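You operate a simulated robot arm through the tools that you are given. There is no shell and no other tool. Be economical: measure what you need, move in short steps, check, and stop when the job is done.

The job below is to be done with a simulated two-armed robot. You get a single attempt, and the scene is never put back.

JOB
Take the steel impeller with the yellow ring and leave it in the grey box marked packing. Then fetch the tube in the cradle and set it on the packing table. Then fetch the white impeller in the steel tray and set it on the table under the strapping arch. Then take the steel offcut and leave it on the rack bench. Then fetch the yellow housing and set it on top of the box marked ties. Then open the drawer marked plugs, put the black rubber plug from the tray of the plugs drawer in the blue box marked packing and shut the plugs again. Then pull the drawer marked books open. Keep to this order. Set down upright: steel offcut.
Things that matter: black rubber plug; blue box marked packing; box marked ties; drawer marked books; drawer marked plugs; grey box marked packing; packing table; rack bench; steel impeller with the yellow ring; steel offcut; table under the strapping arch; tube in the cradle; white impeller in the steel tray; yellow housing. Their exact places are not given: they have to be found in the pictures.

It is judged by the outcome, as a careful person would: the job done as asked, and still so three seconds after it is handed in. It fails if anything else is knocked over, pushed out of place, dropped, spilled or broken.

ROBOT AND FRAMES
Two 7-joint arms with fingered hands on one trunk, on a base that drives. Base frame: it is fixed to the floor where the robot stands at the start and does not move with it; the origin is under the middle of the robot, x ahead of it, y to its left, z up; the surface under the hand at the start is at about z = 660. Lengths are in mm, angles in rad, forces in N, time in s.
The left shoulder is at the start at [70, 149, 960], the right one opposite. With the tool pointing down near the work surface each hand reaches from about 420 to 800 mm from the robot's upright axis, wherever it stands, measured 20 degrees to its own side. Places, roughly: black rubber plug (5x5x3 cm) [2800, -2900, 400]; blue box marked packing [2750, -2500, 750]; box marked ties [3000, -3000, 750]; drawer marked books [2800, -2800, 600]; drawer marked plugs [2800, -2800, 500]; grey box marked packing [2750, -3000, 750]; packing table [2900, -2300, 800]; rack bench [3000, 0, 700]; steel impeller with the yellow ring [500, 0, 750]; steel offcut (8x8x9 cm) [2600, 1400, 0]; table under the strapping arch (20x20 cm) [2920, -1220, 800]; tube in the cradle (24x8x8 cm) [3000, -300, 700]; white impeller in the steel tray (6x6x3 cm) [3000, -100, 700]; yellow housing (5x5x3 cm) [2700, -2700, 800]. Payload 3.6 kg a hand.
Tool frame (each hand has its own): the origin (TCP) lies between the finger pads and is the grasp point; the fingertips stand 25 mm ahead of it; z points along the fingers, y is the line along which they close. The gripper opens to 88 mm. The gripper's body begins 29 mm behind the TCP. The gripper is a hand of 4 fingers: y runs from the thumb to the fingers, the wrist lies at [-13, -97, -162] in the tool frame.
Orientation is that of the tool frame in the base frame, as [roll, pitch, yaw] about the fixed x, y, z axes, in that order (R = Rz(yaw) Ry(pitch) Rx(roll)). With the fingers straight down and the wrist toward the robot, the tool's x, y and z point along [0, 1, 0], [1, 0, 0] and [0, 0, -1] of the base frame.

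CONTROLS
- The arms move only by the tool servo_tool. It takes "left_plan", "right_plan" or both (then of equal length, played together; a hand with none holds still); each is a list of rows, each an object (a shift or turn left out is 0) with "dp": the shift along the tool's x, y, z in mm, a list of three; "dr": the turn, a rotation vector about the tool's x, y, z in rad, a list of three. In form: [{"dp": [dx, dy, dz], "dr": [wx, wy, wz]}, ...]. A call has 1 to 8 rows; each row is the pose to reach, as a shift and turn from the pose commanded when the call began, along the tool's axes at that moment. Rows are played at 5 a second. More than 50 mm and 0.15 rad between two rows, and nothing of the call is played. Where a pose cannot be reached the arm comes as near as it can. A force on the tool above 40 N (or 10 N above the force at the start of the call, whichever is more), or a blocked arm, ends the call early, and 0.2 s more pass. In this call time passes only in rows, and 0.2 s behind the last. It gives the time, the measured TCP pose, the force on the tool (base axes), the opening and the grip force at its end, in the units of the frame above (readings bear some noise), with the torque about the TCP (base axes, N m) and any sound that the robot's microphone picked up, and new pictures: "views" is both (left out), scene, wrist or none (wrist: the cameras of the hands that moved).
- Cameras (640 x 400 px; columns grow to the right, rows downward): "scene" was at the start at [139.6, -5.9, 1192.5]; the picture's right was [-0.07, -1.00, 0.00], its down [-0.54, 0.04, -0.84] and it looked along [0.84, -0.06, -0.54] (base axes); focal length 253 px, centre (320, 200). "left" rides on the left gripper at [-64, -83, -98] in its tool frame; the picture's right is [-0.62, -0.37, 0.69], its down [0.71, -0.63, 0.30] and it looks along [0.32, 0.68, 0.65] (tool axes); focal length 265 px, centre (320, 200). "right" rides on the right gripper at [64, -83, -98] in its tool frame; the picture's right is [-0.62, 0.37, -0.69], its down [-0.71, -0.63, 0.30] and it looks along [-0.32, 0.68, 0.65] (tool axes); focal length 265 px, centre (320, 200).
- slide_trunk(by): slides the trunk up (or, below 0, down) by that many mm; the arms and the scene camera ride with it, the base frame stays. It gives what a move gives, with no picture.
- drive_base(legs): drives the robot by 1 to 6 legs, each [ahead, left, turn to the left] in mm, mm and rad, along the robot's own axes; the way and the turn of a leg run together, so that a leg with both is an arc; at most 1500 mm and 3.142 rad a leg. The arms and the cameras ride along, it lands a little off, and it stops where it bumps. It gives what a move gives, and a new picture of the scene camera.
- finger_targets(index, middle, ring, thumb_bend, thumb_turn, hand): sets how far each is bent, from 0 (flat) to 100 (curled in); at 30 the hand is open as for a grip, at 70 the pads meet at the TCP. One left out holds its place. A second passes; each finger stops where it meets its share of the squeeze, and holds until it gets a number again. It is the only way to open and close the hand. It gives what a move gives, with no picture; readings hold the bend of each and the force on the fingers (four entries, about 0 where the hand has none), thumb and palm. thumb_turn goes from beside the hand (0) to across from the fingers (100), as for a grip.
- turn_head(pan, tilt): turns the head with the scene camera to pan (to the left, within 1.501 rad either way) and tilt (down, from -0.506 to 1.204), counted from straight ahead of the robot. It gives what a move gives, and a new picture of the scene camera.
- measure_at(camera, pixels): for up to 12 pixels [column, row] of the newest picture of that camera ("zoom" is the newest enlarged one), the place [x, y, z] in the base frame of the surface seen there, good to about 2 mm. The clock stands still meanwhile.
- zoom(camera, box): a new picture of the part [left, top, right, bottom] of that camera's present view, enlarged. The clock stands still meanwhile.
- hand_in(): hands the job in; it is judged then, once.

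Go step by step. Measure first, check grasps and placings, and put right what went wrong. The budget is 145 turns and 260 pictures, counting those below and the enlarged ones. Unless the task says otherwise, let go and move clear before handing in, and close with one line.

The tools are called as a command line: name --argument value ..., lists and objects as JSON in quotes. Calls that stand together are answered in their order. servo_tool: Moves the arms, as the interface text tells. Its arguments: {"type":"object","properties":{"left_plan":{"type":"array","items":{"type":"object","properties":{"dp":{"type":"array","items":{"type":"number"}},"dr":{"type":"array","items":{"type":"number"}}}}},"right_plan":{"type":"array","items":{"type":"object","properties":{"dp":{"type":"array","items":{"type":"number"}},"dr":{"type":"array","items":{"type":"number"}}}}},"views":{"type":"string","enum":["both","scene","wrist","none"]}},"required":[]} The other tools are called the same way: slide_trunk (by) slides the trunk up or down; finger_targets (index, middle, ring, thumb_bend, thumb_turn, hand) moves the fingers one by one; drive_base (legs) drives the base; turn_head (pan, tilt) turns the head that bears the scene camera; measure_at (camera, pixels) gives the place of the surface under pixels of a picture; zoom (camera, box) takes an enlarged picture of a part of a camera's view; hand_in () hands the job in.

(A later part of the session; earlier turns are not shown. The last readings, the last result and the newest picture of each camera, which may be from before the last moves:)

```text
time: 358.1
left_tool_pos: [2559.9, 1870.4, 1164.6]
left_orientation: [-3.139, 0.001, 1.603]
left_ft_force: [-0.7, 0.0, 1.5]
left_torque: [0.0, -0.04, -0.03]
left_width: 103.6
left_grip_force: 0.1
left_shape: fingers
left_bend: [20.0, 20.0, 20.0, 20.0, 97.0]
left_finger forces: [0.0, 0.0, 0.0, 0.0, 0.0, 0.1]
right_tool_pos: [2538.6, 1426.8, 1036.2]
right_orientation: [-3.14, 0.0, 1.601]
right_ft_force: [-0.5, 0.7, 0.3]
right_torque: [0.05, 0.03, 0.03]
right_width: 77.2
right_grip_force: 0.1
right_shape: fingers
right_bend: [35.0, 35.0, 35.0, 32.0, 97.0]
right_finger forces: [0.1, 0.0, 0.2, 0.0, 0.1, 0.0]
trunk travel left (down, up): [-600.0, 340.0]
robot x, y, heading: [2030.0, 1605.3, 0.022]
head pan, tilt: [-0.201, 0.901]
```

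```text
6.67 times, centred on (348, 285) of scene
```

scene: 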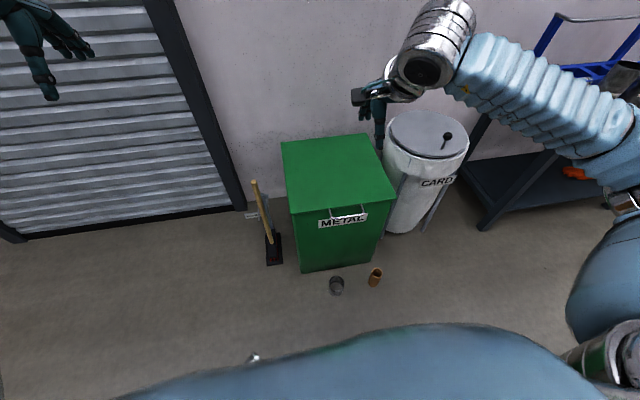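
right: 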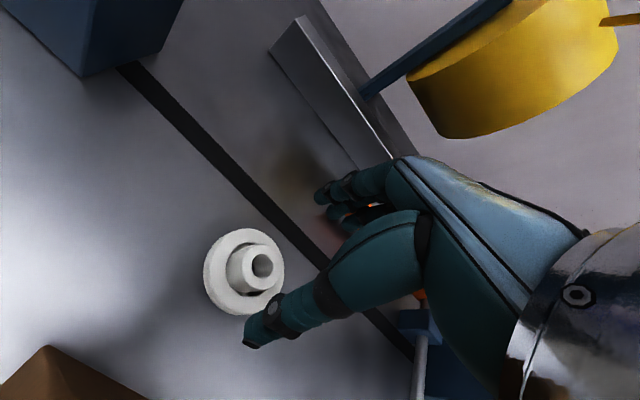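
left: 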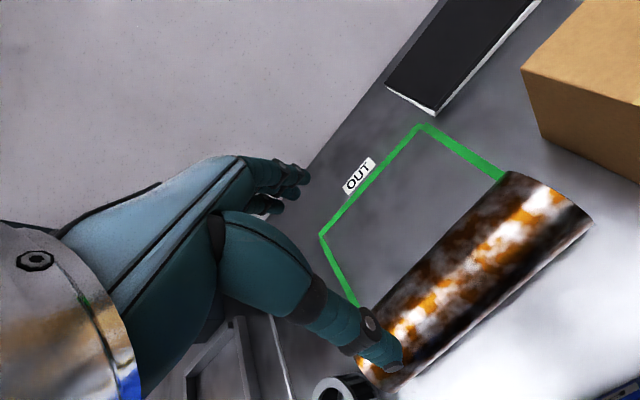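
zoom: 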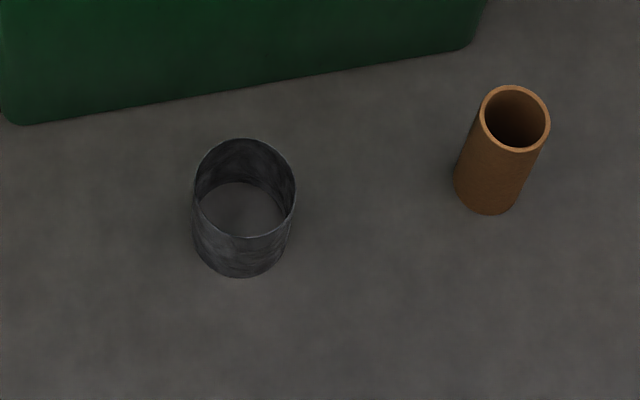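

Offcut centre is about (2586,1435), diameter 80, upright; the bin's handle sticks out to x 2654 at z 560. Lowering the trunk fully with the hand at x 2538, which clears it.

slide_trunk --by -595

finger_targets --hand "right" --index 21 --middle 21 --ring 21 --thumb_bend 21

servo_tool --right_plan '[{"dp": [0, 0, 40]}, {"dp": [0, 0, 80]}, {"dp": [0, 0, 120]}, {"dp": [0, 0, 160]}, {"dp": [0, 0, 200]}, {"dp": [0, 0, 240]}, {"dp": [0, 0, 270]}]' --views "both"

```text
refused: -595 is not a number from -400 to 400
```

```text
time: 359.1
left_tool_pos: [2559.6, 1869.4, 1165.2]
left_orientation: [-3.14, 0.003, 1.601]
left_ft_force: [0.2, 0.5, 0.8]
left_torque: [-0.01, 0.0, -0.06]
left_width: 103.6
left_grip_force: 0.0
left_shape: fingers
left_bend: [20.0, 20.0, 20.0, 20.0, 97.0]
left_finger forces: [0.0, 0.0, 0.0, 0.1, 0.0, 0.0]
right_tool_pos: [2539.2, 1427.7, 1036.2]
right_orientation: [-3.141, -0.001, 1.6]
right_ft_force: [0.1, -0.3, 0.1]
right_torque: [-0.02, 0.02, 0.03]
right_width: 101.5
right_grip_force: 0.1
right_shape: fingers
right_bend: [21.0, 21.0, 21.0, 21.0, 97.0]
right_finger forces: [0.1, 0.0, 0.1, 0.0, 0.0, 0.1]
trunk travel left (down, up): [-600.0, 340.0]
robot x, y, heading: [2032.5, 1608.1, 0.025]
head pan, tilt: [-0.201, 0.901]
```

```text
time: 360.7
left_tool_pos: [2560.4, 1870.8, 1164.1]
left_orientation: [-3.14, 0.001, 1.602]
left_ft_force: [0.3, -0.6, -0.6]
left_torque: [-0.02, 0.04, 0.01]
left_width: 103.6
left_grip_force: 0.1
left_shape: fingers
left_bend: [20.0, 20.0, 20.0, 20.0, 97.0]
left_finger forces: [0.1, 0.0, 0.1, 0.0, 0.1, 0.0]
right_tool_pos: [2539.7, 1426.9, 765.6]
right_orientation: [-3.14, -0.002, 1.602]
right_ft_force: [-0.3, 0.5, 0.1]
right_torque: [0.02, 0.01, 0.01]
right_width: 101.5
right_grip_force: 0.1
right_shape: fingers
right_bend: [21.0, 21.0, 21.0, 21.0, 97.0]
right_finger forces: [0.1, 0.1, 0.0, 0.1, 0.1, 0.0]
trunk travel left (down, up): [-600.0, 340.0]
robot x, y, heading: [2032.8, 1605.4, 0.026]
head pan, tilt: [-0.201, 0.901]
```

scene: 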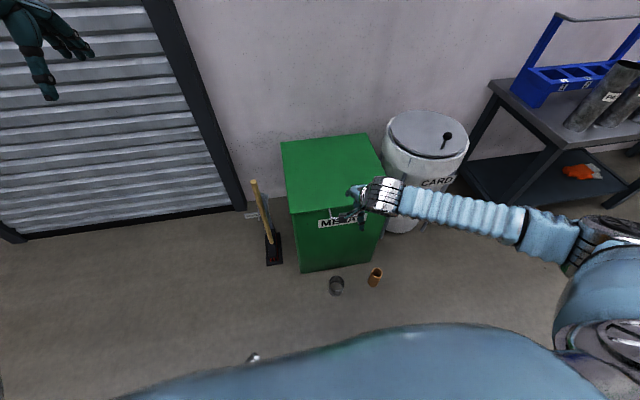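
right: 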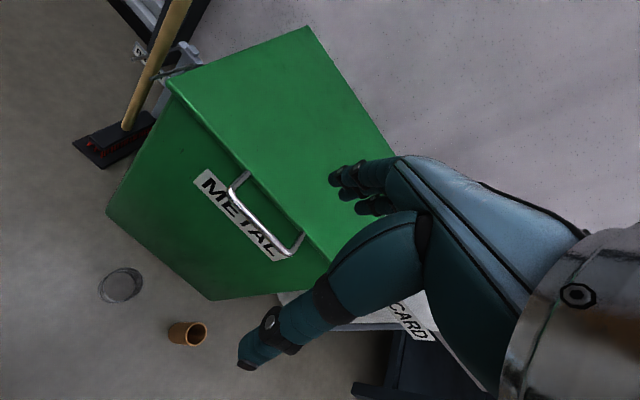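

Slide limit is 400. I'll back the hand 20 mm and lower the trunk in two steps (final hand z about 170, tips above the 90 mm ring).

servo_tool --right_plan '[{"dp": [0, -22, 0]}]' --views "none"

slide_trunk --by -300

slide_trunk --by -280

servo_tool --right_plan '[{"dp": [0, 0, 5]}]' --views "both"

```text
time: 361.1
left_tool_pos: [2558.7, 1870.4, 1165.0]
left_orientation: [3.141, -0.001, 1.6]
left_ft_force: [-0.8, -0.3, -0.2]
left_torque: [0.0, -0.01, -0.01]
left_width: 103.2
left_grip_force: 0.0
left_shape: fingers
left_bend: [20.0, 20.0, 20.0, 20.0, 97.0]
left_finger forces: [0.0, 0.0, 0.0, 0.0, 0.1, 0.0]
right_tool_pos: [2515.4, 1425.5, 765.1]
right_orientation: [-3.138, -0.001, 1.6]
right_ft_force: [0.0, -0.5, -0.4]
right_torque: [0.01, -0.02, -0.02]
right_width: 101.5
right_grip_force: 0.0
right_shape: fingers
right_bend: [21.0, 21.0, 21.0, 21.0, 97.0]
right_finger forces: [0.1, 0.1, 0.0, 0.0, 0.1, 0.0]
trunk travel left (down, up): [-600.0, 340.0]
robot x, y, heading: [2032.0, 1608.6, 0.024]
head pan, tilt: [-0.201, 0.901]
```

```text
time: 364.1
left_tool_pos: [2560.6, 1869.9, 865.1]
left_orientation: [3.141, 0.001, 1.603]
left_ft_force: [-0.4, -1.0, 0.4]
left_torque: [-0.02, 0.01, 0.01]
left_width: 103.7
left_grip_force: 0.0
left_shape: fingers
left_bend: [20.0, 20.0, 20.0, 20.0, 97.0]
left_finger forces: [0.0, 0.0, 0.0, 0.0, 0.1, 0.0]
right_tool_pos: [2517.0, 1425.8, 464.5]
right_orientation: [-3.139, 0.0, 1.599]
right_ft_force: [0.7, 0.5, -0.1]
right_torque: [0.01, -0.01, 0.01]
right_width: 101.8
right_grip_force: 0.1
right_shape: fingers
right_bend: [21.0, 21.0, 21.0, 21.0, 97.0]
right_finger forces: [0.0, 0.0, 0.0, 0.0, 0.1, 0.0]
trunk travel left (down, up): [-300.0, 640.0]
robot x, y, heading: [2029.6, 1608.6, 0.026]
head pan, tilt: [-0.201, 0.901]
```

```text
time: 366.9
left_tool_pos: [2559.4, 1871.5, 586.0]
left_orientation: [3.141, 0.002, 1.599]
left_ft_force: [-0.1, 0.0, 0.1]
left_torque: [0.01, 0.02, -0.01]
left_width: 103.7
left_grip_force: 0.1
left_shape: fingers
left_bend: [20.0, 20.0, 20.0, 20.0, 97.0]
left_finger forces: [0.0, 0.0, 0.1, 0.0, 0.0, 0.1]
right_tool_pos: [2515.3, 1426.2, 185.8]
right_orientation: [-3.14, -0.001, 1.601]
right_ft_force: [0.3, 0.3, -0.9]
right_torque: [0.01, 0.03, 0.03]
right_width: 101.8
right_grip_force: 0.1
right_shape: fingers
right_bend: [21.0, 21.0, 21.0, 21.0, 97.0]
right_finger forces: [0.1, 0.0, 0.0, 0.1, 0.1, 0.0]
trunk travel left (down, up): [-20.0, 920.0]
robot x, y, heading: [2030.7, 1607.2, 0.022]
head pan, tilt: [-0.201, 0.901]
```

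```text
time: 367.3
left_tool_pos: [2560.2, 1870.2, 585.4]
left_orientation: [-3.141, 0.003, 1.602]
left_ft_force: [-0.6, 0.0, -0.1]
left_torque: [-0.01, 0.01, 0.0]
left_width: 103.4
left_grip_force: 0.1
left_shape: fingers
left_bend: [20.0, 20.0, 20.0, 20.0, 97.0]
left_finger forces: [0.1, 0.0, 0.0, 0.0, 0.0, 0.0]
right_tool_pos: [2516.5, 1426.2, 180.3]
right_orientation: [-3.141, 0.001, 1.6]
right_ft_force: [-0.5, -0.7, 0.8]
right_torque: [-0.03, 0.0, 0.0]
right_width: 101.3
right_grip_force: 0.1
right_shape: fingers
right_bend: [21.0, 21.0, 21.0, 21.0, 97.0]
right_finger forces: [0.0, 0.0, 0.0, 0.1, 0.0, 0.1]
trunk travel left (down, up): [-20.0, 920.0]
robot x, y, heading: [2029.3, 1604.5, 0.025]
head pan, tilt: [-0.201, 0.901]
```

scene: 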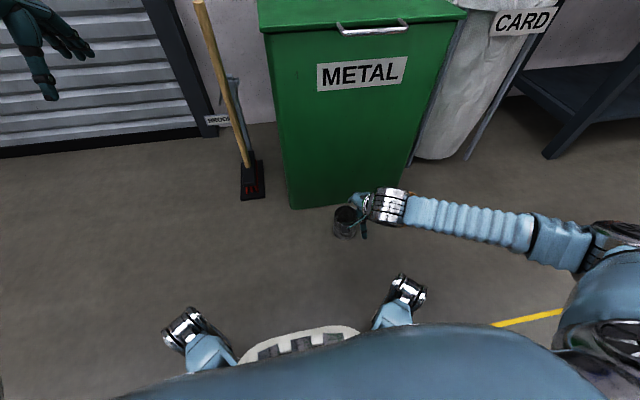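
right: 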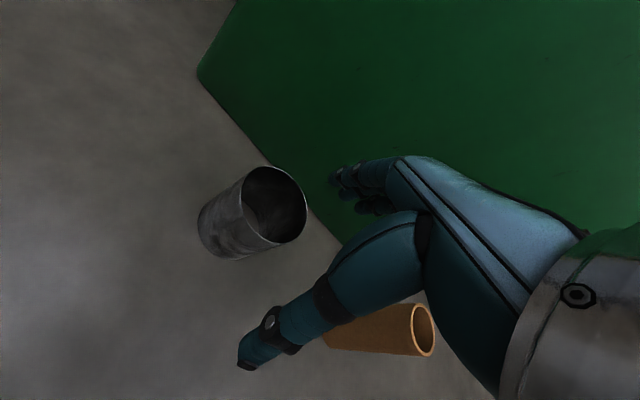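

Measuring the ring's rim from the wrist view (around 275,205).

measure_at --camera "right" --pixels '[[245, 180], [243, 200], [250, 225], [275, 245], [225, 215], [205, 205], [235, 255], [300, 190], [275, 168], [410, 310], [345, 345]]'

measure_at --camera "scene" --pixels '[[334, 222], [336, 232], [346, 238], [357, 234], [345, 206], [334, 210]]'

```text
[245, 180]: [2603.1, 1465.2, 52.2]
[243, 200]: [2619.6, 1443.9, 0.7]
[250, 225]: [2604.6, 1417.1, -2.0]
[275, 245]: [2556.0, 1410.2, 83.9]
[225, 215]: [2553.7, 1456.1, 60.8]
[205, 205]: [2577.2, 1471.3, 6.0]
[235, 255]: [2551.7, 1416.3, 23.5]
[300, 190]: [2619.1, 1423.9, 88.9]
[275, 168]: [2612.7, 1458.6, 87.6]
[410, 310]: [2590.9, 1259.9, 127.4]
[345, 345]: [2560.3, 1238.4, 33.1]
```

```text
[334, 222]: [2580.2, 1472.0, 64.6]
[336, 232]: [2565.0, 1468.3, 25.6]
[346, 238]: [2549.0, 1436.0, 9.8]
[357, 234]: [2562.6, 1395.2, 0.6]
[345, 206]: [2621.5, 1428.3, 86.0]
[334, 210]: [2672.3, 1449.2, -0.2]
```

Ring centre (2586,1434), radius 38.5, top 89. Moving over it and descending to z 68.

servo_tool --right_plan '[{"dp": [3, 35, 0]}, {"dp": [5.7, 69.7, 0]}, {"dp": [5.7, 69.7, 35]}, {"dp": [5.7, 69.7, 70]}, {"dp": [5.7, 69.7, 98]}, {"dp": [5.7, 69.7, 112]}]' --views "both"

```text
time: 368.7
left_tool_pos: [2559.4, 1871.2, 587.2]
left_orientation: [3.141, 0.0, 1.602]
left_ft_force: [0.5, 0.4, -0.5]
left_torque: [-0.01, -0.01, -0.01]
left_width: 103.7
left_grip_force: 0.0
left_shape: fingers
left_bend: [20.0, 20.0, 20.0, 20.0, 97.0]
left_finger forces: [0.0, 0.1, 0.0, 0.1, 0.1, 0.1]
right_tool_pos: [2587.3, 1436.0, 69.6]
right_orientation: [3.138, 0.0, 1.6]
right_ft_force: [-7.1, 0.6, 16.0]
right_torque: [-0.02, 0.32, 0.0]
right_width: 106.7
right_grip_force: 7.4
right_shape: fingers
right_bend: [21.0, 21.0, 21.0, 18.0, 97.0]
right_finger forces: [1.7, 0.0, 0.0, 0.0, 13.6, 0.0]
trunk travel left (down, up): [-20.0, 920.0]
robot x, y, heading: [2029.4, 1607.4, 0.027]
head pan, tilt: [-0.201, 0.901]
```

scene: 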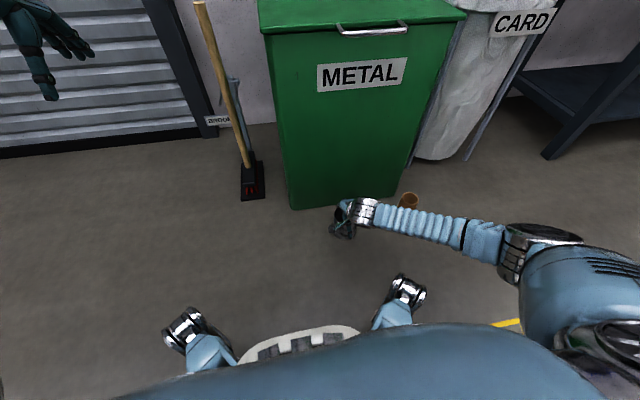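
right: 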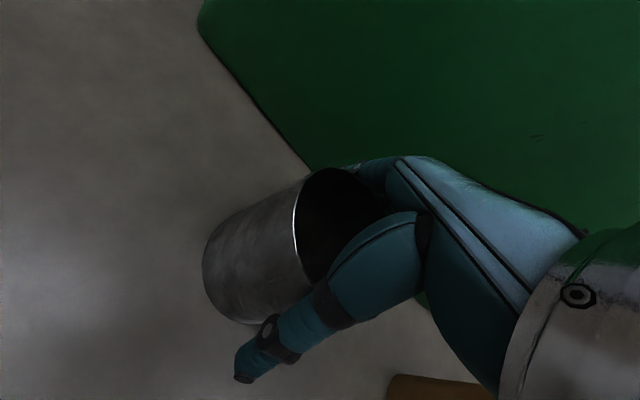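

The thumb root presses on the rim (16 N). Rise 16 mm so the rim sits near the pads, then close.

servo_tool --right_plan '[{"dp": [0, 0, -8]}, {"dp": [0, 0, -16]}]' --views "wrist"

measure_at --camera "right" --pixels '[[290, 215], [230, 240], [225, 290], [285, 195], [300, 250], [250, 205], [310, 180]]'

```text
time: 369.3
left_tool_pos: [2559.8, 1870.6, 585.1]
left_orientation: [-3.139, 0.001, 1.602]
left_ft_force: [0.3, -0.8, -0.2]
left_torque: [0.02, 0.02, 0.01]
left_width: 103.5
left_grip_force: 0.0
left_shape: fingers
left_bend: [20.0, 20.0, 20.0, 20.0, 97.0]
left_finger forces: [0.0, 0.0, 0.0, 0.0, 0.0, 0.0]
right_tool_pos: [2586.0, 1436.1, 82.5]
right_orientation: [-3.138, 0.001, 1.6]
right_ft_force: [-0.5, 0.2, 0.2]
right_torque: [0.0, -0.01, 0.02]
right_width: 102.2
right_grip_force: 0.0
right_shape: fingers
right_bend: [21.0, 21.0, 21.0, 21.0, 97.0]
right_finger forces: [0.1, 0.1, 0.0, 0.0, 0.1, 0.0]
trunk travel left (down, up): [-20.0, 920.0]
robot x, y, heading: [2029.5, 1606.4, 0.026]
head pan, tilt: [-0.201, 0.901]
```

right: 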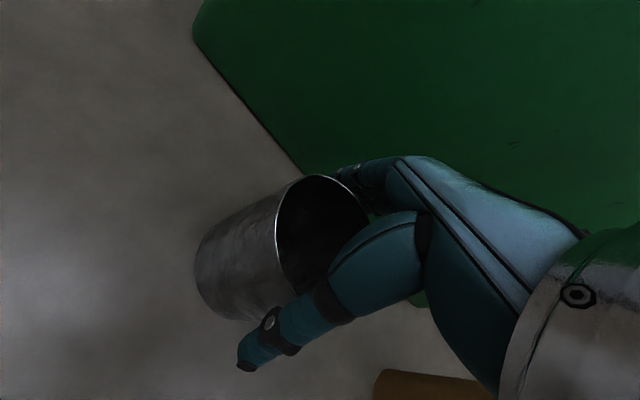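

```text
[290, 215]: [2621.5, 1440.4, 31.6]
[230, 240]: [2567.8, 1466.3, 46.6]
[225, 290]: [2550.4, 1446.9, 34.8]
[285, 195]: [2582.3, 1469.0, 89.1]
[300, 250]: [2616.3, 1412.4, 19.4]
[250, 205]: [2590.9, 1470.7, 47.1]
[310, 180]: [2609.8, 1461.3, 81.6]
```

Ring undisturbed. Closing and lifting a bit.

finger_targets --hand "right" --index 75 --middle 75 --ring 75 --thumb_bend 75

servo_tool --right_plan '[{"dp": [0, 0, -15]}, {"dp": [0, 0, -40]}, {"dp": [0, -20, -70]}, {"dp": [0, -50, -100]}]' --views "both"

```text
time: 370.3
left_tool_pos: [2559.7, 1870.1, 585.3]
left_orientation: [-3.141, 0.001, 1.602]
left_ft_force: [-0.4, 0.1, 0.3]
left_torque: [0.01, 0.02, 0.03]
left_width: 103.6
left_grip_force: 0.0
left_shape: fingers
left_bend: [20.0, 20.0, 20.0, 20.0, 97.0]
left_finger forces: [0.0, 0.1, 0.0, 0.0, 0.0, 0.0]
right_tool_pos: [2586.9, 1436.1, 85.0]
right_orientation: [-3.141, 0.0, 1.601]
right_ft_force: [2.0, 0.4, 4.6]
right_torque: [-0.15, -0.39, 0.02]
right_width: 68.0
right_grip_force: 38.9
right_shape: fingers
right_bend: [27.0, 44.0, 50.0, 53.0, 93.0]
right_finger forces: [16.0, 11.8, 10.2, 0.0, 39.7, 0.1]
trunk travel left (down, up): [-20.0, 920.0]
robot x, y, heading: [2032.4, 1607.6, 0.025]
head pan, tilt: [-0.201, 0.901]
```

```text
time: 371.3
left_tool_pos: [2559.9, 1870.8, 585.4]
left_orientation: [-3.14, 0.002, 1.602]
left_ft_force: [0.0, -0.4, -0.4]
left_torque: [-0.03, 0.01, -0.02]
left_width: 103.5
left_grip_force: 0.0
left_shape: fingers
left_bend: [20.0, 20.0, 20.0, 20.0, 97.0]
left_finger forces: [0.1, 0.1, 0.1, 0.0, 0.0, 0.0]
right_tool_pos: [2534.0, 1433.0, 184.1]
right_orientation: [-3.139, 0.0, 1.601]
right_ft_force: [-0.4, 0.3, -2.2]
right_torque: [-0.01, -0.01, 0.02]
right_width: 67.7
right_grip_force: 37.4
right_shape: fingers
right_bend: [27.0, 44.0, 50.0, 53.0, 93.0]
right_finger forces: [15.8, 10.5, 8.9, 0.0, 39.0, 0.1]
trunk travel left (down, up): [-20.0, 920.0]
robot x, y, heading: [2029.3, 1604.8, 0.025]
head pan, tilt: [-0.201, 0.901]
```

scene: 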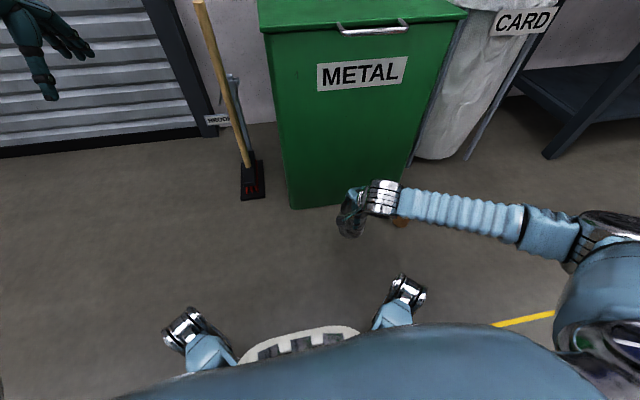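
right: 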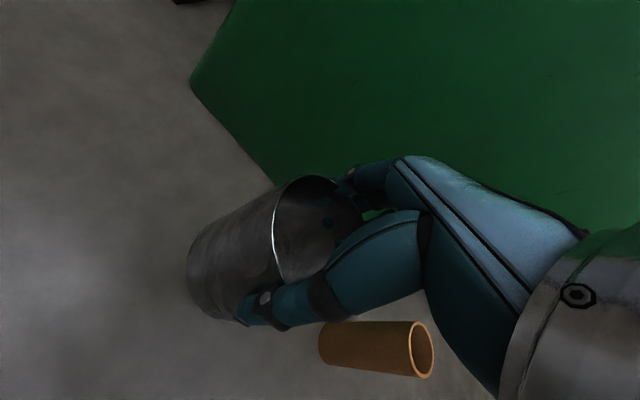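

The offcut is held upright (0.2 kg). Raise trunk, lift the hand, and drive back to the rack bench.

servo_tool --right_plan '[{"dp": [0, -25, -20]}]' --views "none"

slide_trunk --by 400

slide_trunk --by 110

drive_base --legs '[[-530, 0, -0.02], [0, -1440, 0]]'

servo_tool --right_plan '[{"dp": [0, 10, -45]}, {"dp": [0, 20, -90]}, {"dp": [0, 30, -135]}, {"dp": [0, 40, -180]}, {"dp": [0, 50, -220]}]' --views "both"

```text
time: 371.7
left_tool_pos: [2560.6, 1871.4, 583.5]
left_orientation: [-3.14, -0.001, 1.603]
left_ft_force: [0.3, 0.6, 0.2]
left_torque: [-0.01, -0.02, -0.01]
left_width: 103.5
left_grip_force: 0.1
left_shape: fingers
left_bend: [20.0, 20.0, 20.0, 20.0, 97.0]
left_finger forces: [0.0, 0.1, 0.0, 0.0, 0.0, 0.0]
right_tool_pos: [2509.4, 1430.7, 204.1]
right_orientation: [-3.138, 0.0, 1.597]
right_ft_force: [-0.4, -0.3, -1.9]
right_torque: [0.0, -0.02, 0.01]
right_width: 67.4
right_grip_force: 36.8
right_shape: fingers
right_bend: [27.0, 44.0, 50.0, 53.0, 93.0]
right_finger forces: [15.9, 10.5, 8.9, 0.0, 38.9, 0.0]
trunk travel left (down, up): [-20.0, 920.0]
robot x, y, heading: [2030.8, 1610.6, 0.026]
head pan, tilt: [-0.201, 0.901]
```

```text
time: 375.6
left_tool_pos: [2559.6, 1870.5, 984.6]
left_orientation: [-3.139, 0.001, 1.603]
left_ft_force: [1.0, -1.1, 0.4]
left_torque: [-0.01, -0.02, 0.03]
left_width: 103.6
left_grip_force: 0.0
left_shape: fingers
left_bend: [20.0, 20.0, 20.0, 20.0, 97.0]
left_finger forces: [0.0, 0.1, 0.1, 0.0, 0.1, 0.0]
right_tool_pos: [2511.0, 1431.1, 604.2]
right_orientation: [-3.139, 0.002, 1.601]
right_ft_force: [-0.2, 0.3, -2.5]
right_torque: [-0.02, 0.03, 0.02]
right_width: 67.5
right_grip_force: 36.8
right_shape: fingers
right_bend: [27.0, 44.0, 50.0, 53.0, 93.0]
right_finger forces: [15.9, 10.5, 8.8, 0.0, 38.9, 0.0]
trunk travel left (down, up): [-420.0, 520.0]
robot x, y, heading: [2033.1, 1607.3, 0.021]
head pan, tilt: [-0.201, 0.901]
```

```text
time: 377.0
left_tool_pos: [2561.2, 1869.6, 1095.2]
left_orientation: [-3.14, 0.001, 1.602]
left_ft_force: [-0.5, 1.2, -1.4]
left_torque: [0.03, -0.01, -0.01]
left_width: 103.3
left_grip_force: 0.1
left_shape: fingers
left_bend: [20.0, 20.0, 20.0, 20.0, 97.0]
left_finger forces: [0.0, 0.1, 0.0, 0.0, 0.0, 0.0]
right_tool_pos: [2512.0, 1431.2, 714.6]
right_orientation: [-3.139, 0.0, 1.601]
right_ft_force: [1.0, -0.3, -1.9]
right_torque: [0.03, 0.0, -0.02]
right_width: 67.6
right_grip_force: 37.4
right_shape: fingers
right_bend: [27.0, 44.0, 50.0, 53.0, 93.0]
right_finger forces: [15.9, 10.5, 8.9, 0.0, 38.8, 0.0]
trunk travel left (down, up): [-530.0, 410.0]
robot x, y, heading: [2031.5, 1604.5, 0.028]
head pan, tilt: [-0.201, 0.901]
```

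```text
time: 402.0
left_tool_pos: [2046.4, 435.7, 1095.2]
left_orientation: [-3.14, 0.003, 1.595]
left_ft_force: [0.9, -0.6, 0.9]
left_torque: [0.02, 0.03, 0.01]
left_width: 103.6
left_grip_force: 0.0
left_shape: fingers
left_bend: [20.0, 20.0, 20.0, 20.0, 97.0]
left_finger forces: [0.0, 0.1, 0.0, 0.0, 0.0, 0.0]
right_tool_pos: [1994.0, -3.8, 715.2]
right_orientation: [-3.14, 0.001, 1.594]
right_ft_force: [0.6, -0.2, -1.8]
right_torque: [0.0, -0.03, -0.01]
right_width: 67.3
right_grip_force: 36.9
right_shape: fingers
right_bend: [26.0, 44.0, 51.0, 54.0, 93.0]
right_finger forces: [16.1, 10.2, 9.7, 0.0, 37.3, 0.0]
trunk travel left (down, up): [-530.0, 410.0]
robot x, y, heading: [1512.6, 173.5, 0.018]
head pan, tilt: [-0.201, 0.901]
```

scene: 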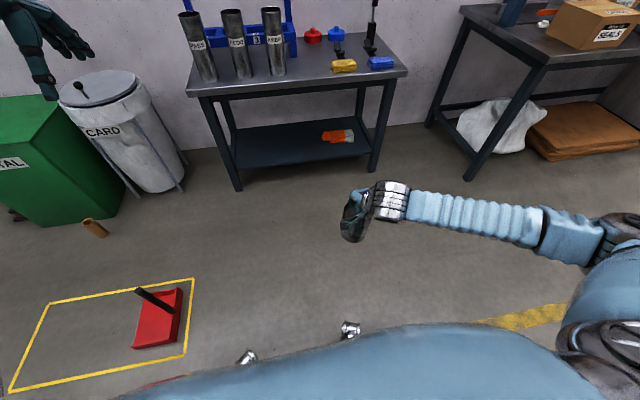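

```text
time: 403.2
left_tool_pos: [2045.9, 436.1, 1094.0]
left_orientation: [-3.14, 0.001, 1.594]
left_ft_force: [0.4, -0.6, 0.4]
left_torque: [0.0, -0.02, 0.01]
left_width: 103.4
left_grip_force: 0.2
left_shape: fingers
left_bend: [20.0, 20.0, 20.0, 20.0, 97.0]
left_finger forces: [0.0, 0.1, 0.1, 0.1, 0.0, 0.1]
right_tool_pos: [2045.0, -1.2, 934.5]
right_orientation: [-3.138, 0.001, 1.594]
right_ft_force: [0.0, 0.5, -1.6]
right_torque: [-0.01, 0.02, 0.03]
right_width: 67.4
right_grip_force: 36.2
right_shape: fingers
right_bend: [26.0, 44.0, 51.0, 54.0, 93.0]
right_finger forces: [15.7, 10.2, 9.6, 0.1, 36.7, 0.0]
trunk travel left (down, up): [-530.0, 410.0]
robot x, y, heading: [1516.3, 177.4, 0.016]
head pan, tilt: [-0.201, 0.901]
```

scene: 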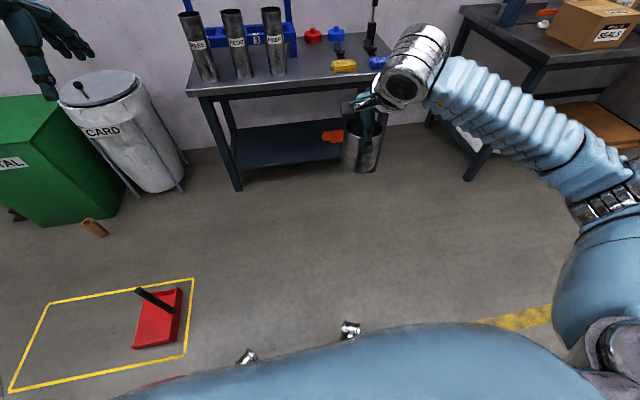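
right: 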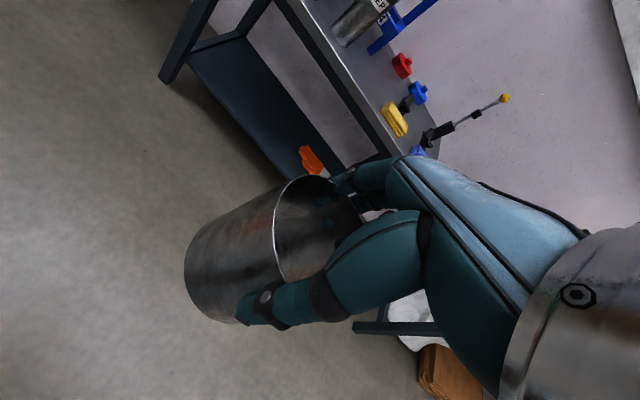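

Driving in to the rack bench with the offcut at z 934.

drive_base --legs '[[300, -29, -0.016], [434, 0, 0]]'

turn_head --pan -0.25 --tilt 0.75

```text
time: 413.3
left_tool_pos: [2788.3, 405.5, 1095.0]
left_orientation: [-3.14, 0.003, 1.58]
left_ft_force: [1.0, -0.1, 0.6]
left_torque: [0.0, 0.03, 0.03]
left_width: 103.2
left_grip_force: 0.1
left_shape: fingers
left_bend: [20.0, 20.0, 20.0, 20.0, 97.0]
left_finger forces: [0.1, 0.0, 0.0, 0.1, 0.0, 0.0]
right_tool_pos: [2777.9, -32.0, 934.2]
right_orientation: [-3.141, 0.0, 1.579]
right_ft_force: [0.9, -0.7, -1.7]
right_torque: [-0.01, 0.0, 0.0]
right_width: 67.1
right_grip_force: 36.0
right_shape: fingers
right_bend: [26.0, 44.0, 51.0, 54.0, 93.0]
right_finger forces: [15.9, 10.2, 9.6, 0.1, 36.3, 0.0]
trunk travel left (down, up): [-530.0, 410.0]
robot x, y, heading: [2252.6, 150.8, 0.007]
head pan, tilt: [-0.201, 0.901]
```

scene: 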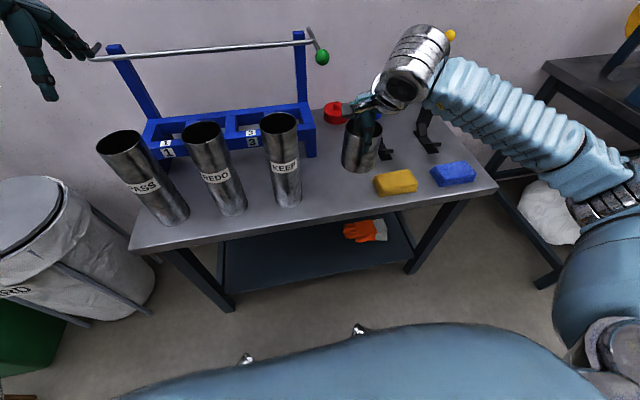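

```text
time: 414.0
left_tool_pos: [2788.2, 405.4, 1095.4]
left_orientation: [-3.139, 0.0, 1.582]
left_ft_force: [-1.1, 0.1, 0.7]
left_torque: [-0.01, -0.02, 0.01]
left_width: 103.6
left_grip_force: 0.1
left_shape: fingers
left_bend: [20.0, 20.0, 20.0, 20.0, 97.0]
left_finger forces: [0.0, 0.1, 0.1, 0.1, 0.1, 0.0]
right_tool_pos: [2778.0, -31.3, 934.6]
right_orientation: [-3.139, 0.0, 1.58]
right_ft_force: [0.1, 0.0, -2.6]
right_torque: [-0.01, 0.0, 0.02]
right_width: 67.1
right_grip_force: 35.7
right_shape: fingers
right_bend: [26.0, 44.0, 51.0, 54.0, 93.0]
right_finger forces: [15.8, 10.2, 9.7, 0.0, 36.4, 0.0]
trunk travel left (down, up): [-530.0, 410.0]
robot x, y, heading: [2252.4, 150.4, 0.004]
head pan, tilt: [-0.25, 0.75]
```

scene: 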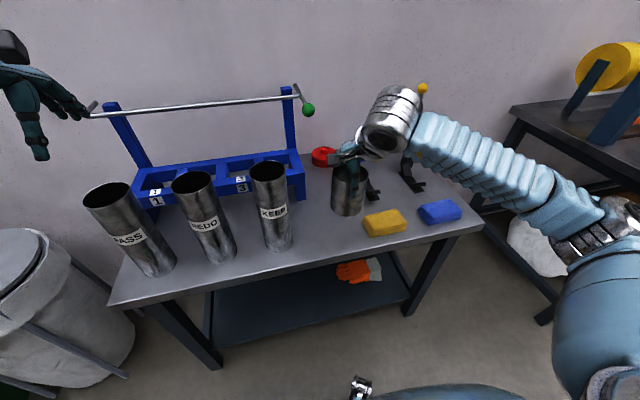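

measure_at --camera "scene" --pixels '[[273, 245], [291, 245], [270, 165], [365, 220], [385, 205], [366, 200], [330, 220], [310, 230]]'

servo_tool --right_plan '[{"dp": [-5, 40, 15]}, {"dp": [-9, 85, 30]}, {"dp": [-9, 92, 60]}, {"dp": [-9, 92, 95]}, {"dp": [-9, 92, 120]}, {"dp": [-9, 92, 138]}]' --views "both"

```text
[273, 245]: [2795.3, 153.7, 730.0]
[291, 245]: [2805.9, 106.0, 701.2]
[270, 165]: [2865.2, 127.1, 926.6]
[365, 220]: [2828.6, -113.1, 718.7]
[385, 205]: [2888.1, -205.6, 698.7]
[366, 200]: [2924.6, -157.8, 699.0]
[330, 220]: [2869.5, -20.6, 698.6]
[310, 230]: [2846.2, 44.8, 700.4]
```

```text
time: 415.4
left_tool_pos: [2786.8, 405.2, 1095.3]
left_orientation: [-3.14, -0.001, 1.58]
left_ft_force: [-0.7, -0.1, -1.3]
left_torque: [-0.01, -0.01, -0.03]
left_width: 103.8
left_grip_force: 0.1
left_shape: fingers
left_bend: [20.0, 20.0, 20.0, 20.0, 97.0]
left_finger forces: [0.1, 0.0, 0.0, 0.0, 0.0, 0.0]
right_tool_pos: [2870.7, -40.6, 795.8]
right_orientation: [-3.139, 0.0, 1.58]
right_ft_force: [0.3, 0.0, -2.6]
right_torque: [0.03, 0.0, 0.01]
right_width: 66.9
right_grip_force: 36.2
right_shape: fingers
right_bend: [27.0, 45.0, 51.0, 54.0, 93.0]
right_finger forces: [15.8, 10.2, 9.7, 0.0, 36.0, 0.0]
trunk travel left (down, up): [-530.0, 410.0]
robot x, y, heading: [2253.5, 150.8, 0.005]
head pan, tilt: [-0.25, 0.75]
```

scene: 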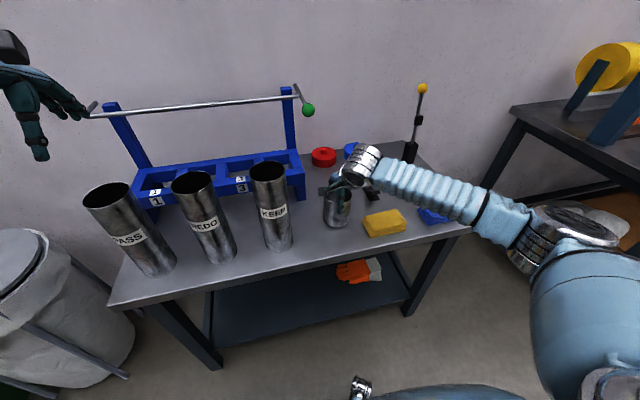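
right: 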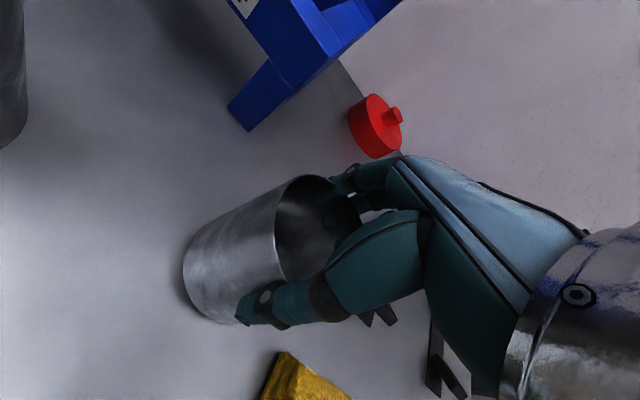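

Lowering to contact (expected at about z 785).

servo_tool --right_plan '[{"dp": [0, 0, 4]}, {"dp": [0, 0, 7]}, {"dp": [0, 0, 9]}, {"dp": [0, 0, 11]}, {"dp": [0, 0, 13]}]' --views "wrist"

```text
time: 416.6
left_tool_pos: [2785.4, 406.7, 1096.0]
left_orientation: [3.141, 0.002, 1.58]
left_ft_force: [0.0, -0.3, 0.5]
left_torque: [-0.02, 0.02, 0.01]
left_width: 103.4
left_grip_force: 0.1
left_shape: fingers
left_bend: [20.0, 20.0, 20.0, 20.0, 97.0]
left_finger forces: [0.1, 0.0, 0.0, 0.1, 0.1, 0.1]
right_tool_pos: [2869.7, -40.2, 786.8]
right_orientation: [3.138, -0.001, 1.579]
right_ft_force: [-1.3, 0.4, 7.0]
right_torque: [-0.1, -0.15, -0.03]
right_width: 66.9
right_grip_force: 36.8
right_shape: fingers
right_bend: [26.0, 45.0, 51.0, 54.0, 92.0]
right_finger forces: [15.6, 10.1, 10.1, 0.0, 38.3, 0.0]
trunk travel left (down, up): [-530.0, 410.0]
robot x, y, heading: [2253.3, 153.8, 0.004]
head pan, tilt: [-0.25, 0.75]
```

right: 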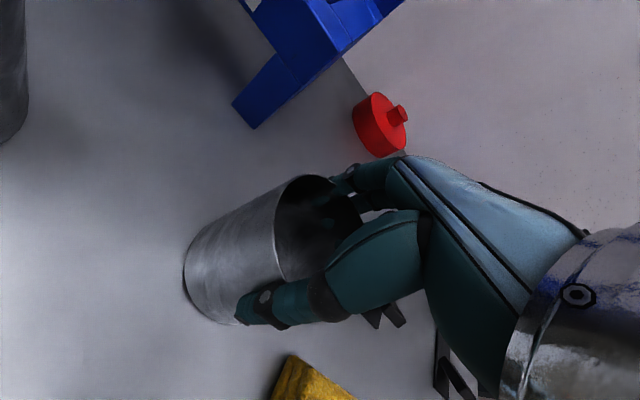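

On the bench (7 N up). Opening in two stages and rising.

finger_targets --hand "right" --index 24 --middle 35 --ring 38 --thumb_bend 42

finger_targets --hand "right" --index 18 --middle 18 --ring 18 --thumb_bend 18

servo_tool --right_plan '[{"dp": [0, 0, -5]}, {"dp": [0, 0, -15]}, {"dp": [0, 0, -30]}]' --views "wrist"

```text
time: 417.6
left_tool_pos: [2788.1, 406.5, 1094.1]
left_orientation: [-3.141, 0.001, 1.58]
left_ft_force: [-0.1, -0.3, -0.3]
left_torque: [0.05, -0.03, 0.01]
left_width: 103.6
left_grip_force: 0.0
left_shape: fingers
left_bend: [20.0, 20.0, 20.0, 20.0, 97.0]
left_finger forces: [0.1, 0.1, 0.1, 0.1, 0.0, 0.0]
right_tool_pos: [2870.2, -40.3, 785.4]
right_orientation: [-3.141, 0.0, 1.58]
right_ft_force: [-0.3, 0.4, 3.2]
right_torque: [-0.03, -0.02, 0.02]
right_width: 84.9
right_grip_force: 4.6
right_shape: fingers
right_bend: [23.0, 34.0, 38.0, 40.0, 97.0]
right_finger forces: [2.0, 1.5, 0.2, 0.0, 4.6, 0.0]
trunk travel left (down, up): [-530.0, 410.0]
robot x, y, heading: [2256.0, 151.7, 0.009]
head pan, tilt: [-0.25, 0.75]
```

```text
time: 418.6
left_tool_pos: [2787.6, 406.3, 1095.8]
left_orientation: [-3.141, 0.001, 1.58]
left_ft_force: [0.0, -0.3, 0.4]
left_torque: [0.01, 0.0, 0.04]
left_width: 103.6
left_grip_force: 0.1
left_shape: fingers
left_bend: [20.0, 20.0, 20.0, 20.0, 97.0]
left_finger forces: [0.0, 0.0, 0.0, 0.0, 0.1, 0.0]
right_tool_pos: [2871.4, -39.4, 784.4]
right_orientation: [-3.14, 0.0, 1.58]
right_ft_force: [0.1, -0.2, -0.4]
right_torque: [0.0, 0.0, 0.01]
right_width: 106.6
right_grip_force: 0.1
right_shape: fingers
right_bend: [18.0, 18.0, 18.0, 18.0, 97.0]
right_finger forces: [0.1, 0.0, 0.0, 0.0, 0.1, 0.0]
trunk travel left (down, up): [-530.0, 410.0]
robot x, y, heading: [2251.8, 151.8, 0.003]
head pan, tilt: [-0.25, 0.75]
```

```text
time: 419.4
left_tool_pos: [2788.0, 406.3, 1095.0]
left_orientation: [-3.141, 0.001, 1.581]
left_ft_force: [0.1, -0.2, 0.0]
left_torque: [-0.03, 0.01, 0.02]
left_width: 103.5
left_grip_force: 0.1
left_shape: fingers
left_bend: [20.0, 20.0, 20.0, 20.0, 97.0]
left_finger forces: [0.1, 0.0, 0.1, 0.0, 0.1, 0.1]
right_tool_pos: [2871.4, -40.5, 814.3]
right_orientation: [-3.137, 0.0, 1.578]
right_ft_force: [0.1, -0.1, 0.8]
right_torque: [0.0, 0.01, -0.01]
right_width: 106.8
right_grip_force: 0.1
right_shape: fingers
right_bend: [18.0, 18.0, 18.0, 18.0, 97.0]
right_finger forces: [0.0, 0.1, 0.0, 0.1, 0.0, 0.0]
trunk travel left (down, up): [-530.0, 410.0]
robot x, y, heading: [2255.5, 152.0, 0.006]
head pan, tilt: [-0.25, 0.75]
```

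right: 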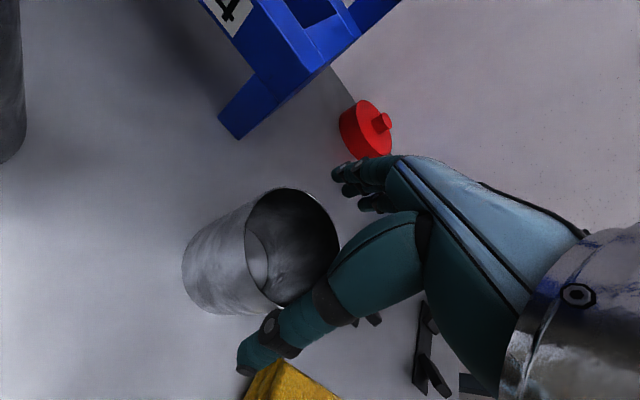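

The offcut stands upright on the rack bench. Rise, then return to the packing bench for the yellow housing.

servo_tool --right_plan '[{"dp": [0, 0, -40]}, {"dp": [0, 0, -85]}, {"dp": [0, -20, -130]}, {"dp": [0, -50, -165]}, {"dp": [0, -90, -175]}]' --views "scene"

slide_trunk --by 70

drive_base --legs '[[-600, 0, 0], [0, -1400, 0], [0, -1350, 0]]'

turn_head --pan -0.15 --tilt 0.55

```text
time: 420.6
left_tool_pos: [2786.5, 404.6, 1095.5]
left_orientation: [-3.141, -0.001, 1.581]
left_ft_force: [0.7, 0.6, -0.8]
left_torque: [0.02, 0.0, -0.01]
left_width: 103.6
left_grip_force: 0.0
left_shape: fingers
left_bend: [20.0, 20.0, 20.0, 20.0, 97.0]
left_finger forces: [0.0, 0.1, 0.0, 0.0, 0.0, 0.1]
right_tool_pos: [2781.5, -40.5, 989.4]
right_orientation: [-3.139, 0.0, 1.58]
right_ft_force: [-0.3, 0.2, -0.4]
right_torque: [-0.02, 0.01, -0.02]
right_width: 106.8
right_grip_force: 0.1
right_shape: fingers
right_bend: [18.0, 18.0, 18.0, 18.0, 97.0]
right_finger forces: [0.0, 0.1, 0.0, 0.0, 0.1, 0.0]
trunk travel left (down, up): [-530.0, 410.0]
robot x, y, heading: [2253.5, 151.8, 0.008]
head pan, tilt: [-0.25, 0.75]
```

scene: 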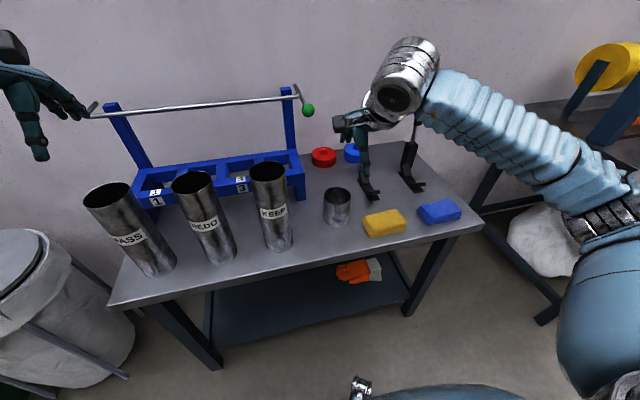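

```text
time: 421.7
left_tool_pos: [2787.0, 404.9, 1165.3]
left_orientation: [3.141, 0.0, 1.582]
left_ft_force: [-0.4, -0.7, -0.4]
left_torque: [0.05, -0.02, 0.01]
left_width: 103.7
left_grip_force: 0.1
left_shape: fingers
left_bend: [20.0, 20.0, 20.0, 20.0, 97.0]
left_finger forces: [0.1, 0.0, 0.0, 0.0, 0.0, 0.0]
right_tool_pos: [2782.1, -39.5, 1060.2]
right_orientation: [-3.14, -0.001, 1.579]
right_ft_force: [0.1, -0.1, -1.1]
right_torque: [-0.02, 0.03, -0.03]
right_width: 106.9
right_grip_force: 0.0
right_shape: fingers
right_bend: [18.0, 18.0, 18.0, 18.0, 97.0]
right_finger forces: [0.0, 0.1, 0.0, 0.1, 0.1, 0.0]
trunk travel left (down, up): [-600.0, 340.0]
robot x, y, heading: [2254.0, 153.8, 0.01]
head pan, tilt: [-0.25, 0.75]
```

```text
time: 464.1
left_tool_pos: [2194.1, -2358.6, 1165.1]
left_orientation: [-3.14, 0.002, 1.562]
left_ft_force: [0.3, -0.3, 0.2]
left_torque: [0.0, -0.04, 0.0]
left_width: 103.3
left_grip_force: 0.1
left_shape: fingers
left_bend: [20.0, 20.0, 20.0, 20.0, 97.0]
left_finger forces: [0.1, 0.1, 0.0, 0.0, 0.0, 0.0]
right_tool_pos: [2179.8, -2803.4, 1059.6]
right_orientation: [-3.139, 0.001, 1.559]
right_ft_force: [0.0, -0.7, 0.7]
right_torque: [0.0, 0.01, -0.02]
right_width: 107.3
right_grip_force: 0.0
right_shape: fingers
right_bend: [18.0, 18.0, 18.0, 18.0, 97.0]
right_finger forces: [0.0, 0.0, 0.0, 0.0, 0.0, 0.0]
trunk travel left (down, up): [-600.0, 340.0]
robot x, y, heading: [1650.7, -2599.8, -0.02]
head pan, tilt: [-0.25, 0.75]
```

scene: 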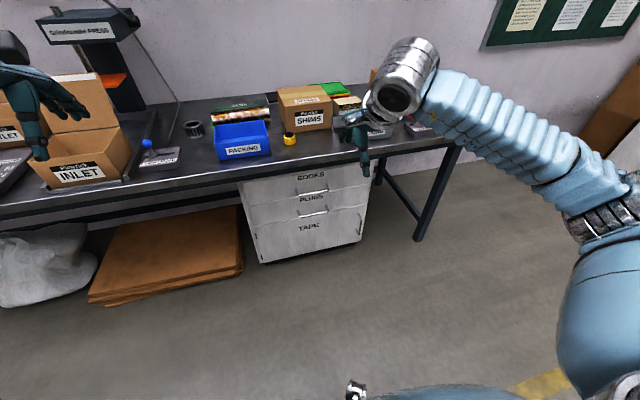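

```text
time: 464.8
left_tool_pos: [2194.1, -2360.0, 1164.4]
left_orientation: [-3.14, 0.0, 1.562]
left_ft_force: [-0.1, 0.3, -1.0]
left_torque: [0.02, 0.01, 0.01]
left_width: 103.5
left_grip_force: 0.1
left_shape: fingers
left_bend: [20.0, 20.0, 20.0, 20.0, 97.0]
left_finger forces: [0.0, 0.1, 0.0, 0.0, 0.0, 0.0]
right_tool_pos: [2180.3, -2803.3, 1059.0]
right_orientation: [-3.14, 0.001, 1.559]
right_ft_force: [0.2, 0.2, 0.0]
right_torque: [0.0, -0.01, -0.03]
right_width: 106.9
right_grip_force: 0.0
right_shape: fingers
right_bend: [18.0, 18.0, 18.0, 18.0, 97.0]
right_finger forces: [0.0, 0.0, 0.0, 0.1, 0.0, 0.0]
trunk travel left (down, up): [-600.0, 340.0]
robot x, y, heading: [1655.7, -2594.1, -0.016]
head pan, tilt: [-0.15, 0.55]
```

scene: 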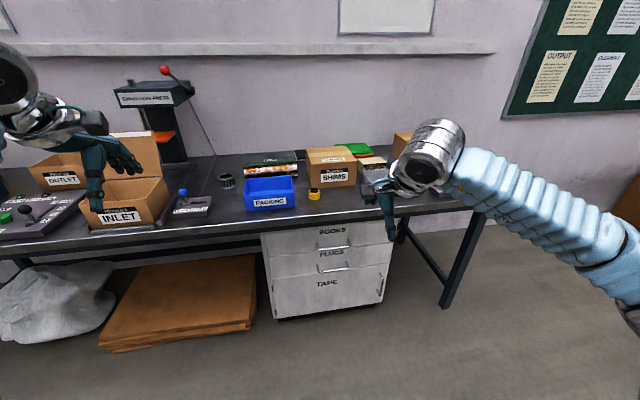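

The tube still lies behind the blue box. Driving in toward the yellow housing (314,194).

drive_base --legs '[[0, -48, 0.016], [495, 0, 0]]'

turn_head --pan -0.3 --tilt 0.85

```text
time: 472.5
left_tool_pos: [2686.5, -2402.7, 1163.8]
left_orientation: [-3.14, 0.002, 1.569]
left_ft_force: [-0.4, 0.5, -0.1]
left_torque: [-0.03, -0.02, 0.0]
left_width: 103.4
left_grip_force: 0.1
left_shape: fingers
left_bend: [20.0, 20.0, 20.0, 20.0, 97.0]
left_finger forces: [0.0, 0.1, 0.1, 0.0, 0.0, 0.0]
right_tool_pos: [2674.6, -2849.3, 1059.7]
right_orientation: [-3.139, 0.001, 1.566]
right_ft_force: [0.5, 0.2, 0.2]
right_torque: [0.03, -0.01, 0.0]
right_width: 107.0
right_grip_force: 0.1
right_shape: fingers
right_bend: [18.0, 18.0, 18.0, 18.0, 97.0]
right_finger forces: [0.1, 0.0, 0.0, 0.0, 0.0, 0.1]
trunk travel left (down, up): [-600.0, 340.0]
robot x, y, heading: [2150.4, -2653.3, -0.008]
head pan, tilt: [-0.15, 0.55]
```

scene: 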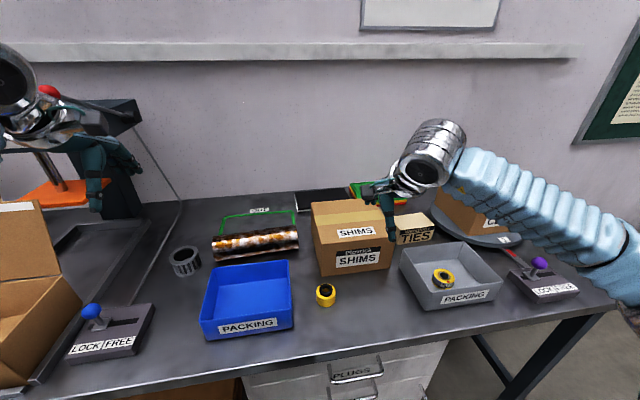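

```text
time: 473.3
left_tool_pos: [2685.3, -2404.3, 1164.6]
left_orientation: [-3.14, -0.002, 1.571]
left_ft_force: [0.5, -0.1, -0.4]
left_torque: [0.01, 0.01, 0.02]
left_width: 103.6
left_grip_force: 0.0
left_shape: fingers
left_bend: [20.0, 20.0, 20.0, 20.0, 97.0]
left_finger forces: [0.0, 0.0, 0.0, 0.1, 0.0, 0.0]
right_tool_pos: [2675.8, -2850.1, 1058.9]
right_orientation: [-3.14, 0.0, 1.566]
right_ft_force: [0.0, 0.2, -0.2]
right_torque: [-0.01, -0.02, 0.01]
right_width: 106.8
right_grip_force: 0.0
right_shape: fingers
right_bend: [18.0, 18.0, 18.0, 18.0, 97.0]
right_finger forces: [0.0, 0.0, 0.1, 0.0, 0.0, 0.0]
trunk travel left (down, up): [-600.0, 340.0]
robot x, y, heading: [2152.9, -2653.3, -0.012]
head pan, tilt: [-0.3, 0.85]
```

scene: 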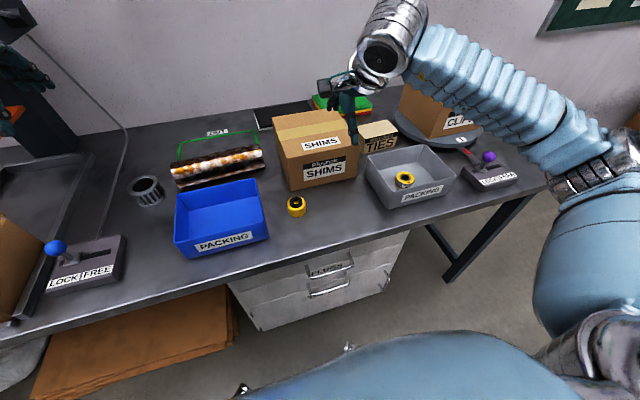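

Measuring the housing, the SHIMS front face, blue box side and the TIES box.

zoom --camera "scene" --box '[264, 180, 328, 220]'

measure_at --camera "scene" --pixels '[[289, 200], [304, 200], [296, 195], [296, 205], [297, 213], [296, 200], [291, 188], [355, 178], [266, 205], [371, 126], [388, 130], [370, 138]]'

```text
10.00 times, centred on (296, 200) of scene
```

zoom: 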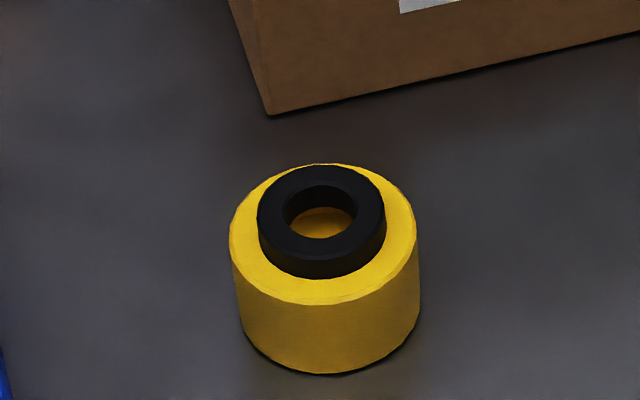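

```text
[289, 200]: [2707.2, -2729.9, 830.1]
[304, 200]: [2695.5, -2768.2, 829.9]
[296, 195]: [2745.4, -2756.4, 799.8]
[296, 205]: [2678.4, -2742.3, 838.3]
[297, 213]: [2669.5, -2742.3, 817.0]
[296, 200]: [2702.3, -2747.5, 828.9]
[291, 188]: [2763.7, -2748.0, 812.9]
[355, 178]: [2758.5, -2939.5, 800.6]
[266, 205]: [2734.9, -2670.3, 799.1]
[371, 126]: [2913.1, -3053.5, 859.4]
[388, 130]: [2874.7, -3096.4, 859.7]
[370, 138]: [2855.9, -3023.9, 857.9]
```

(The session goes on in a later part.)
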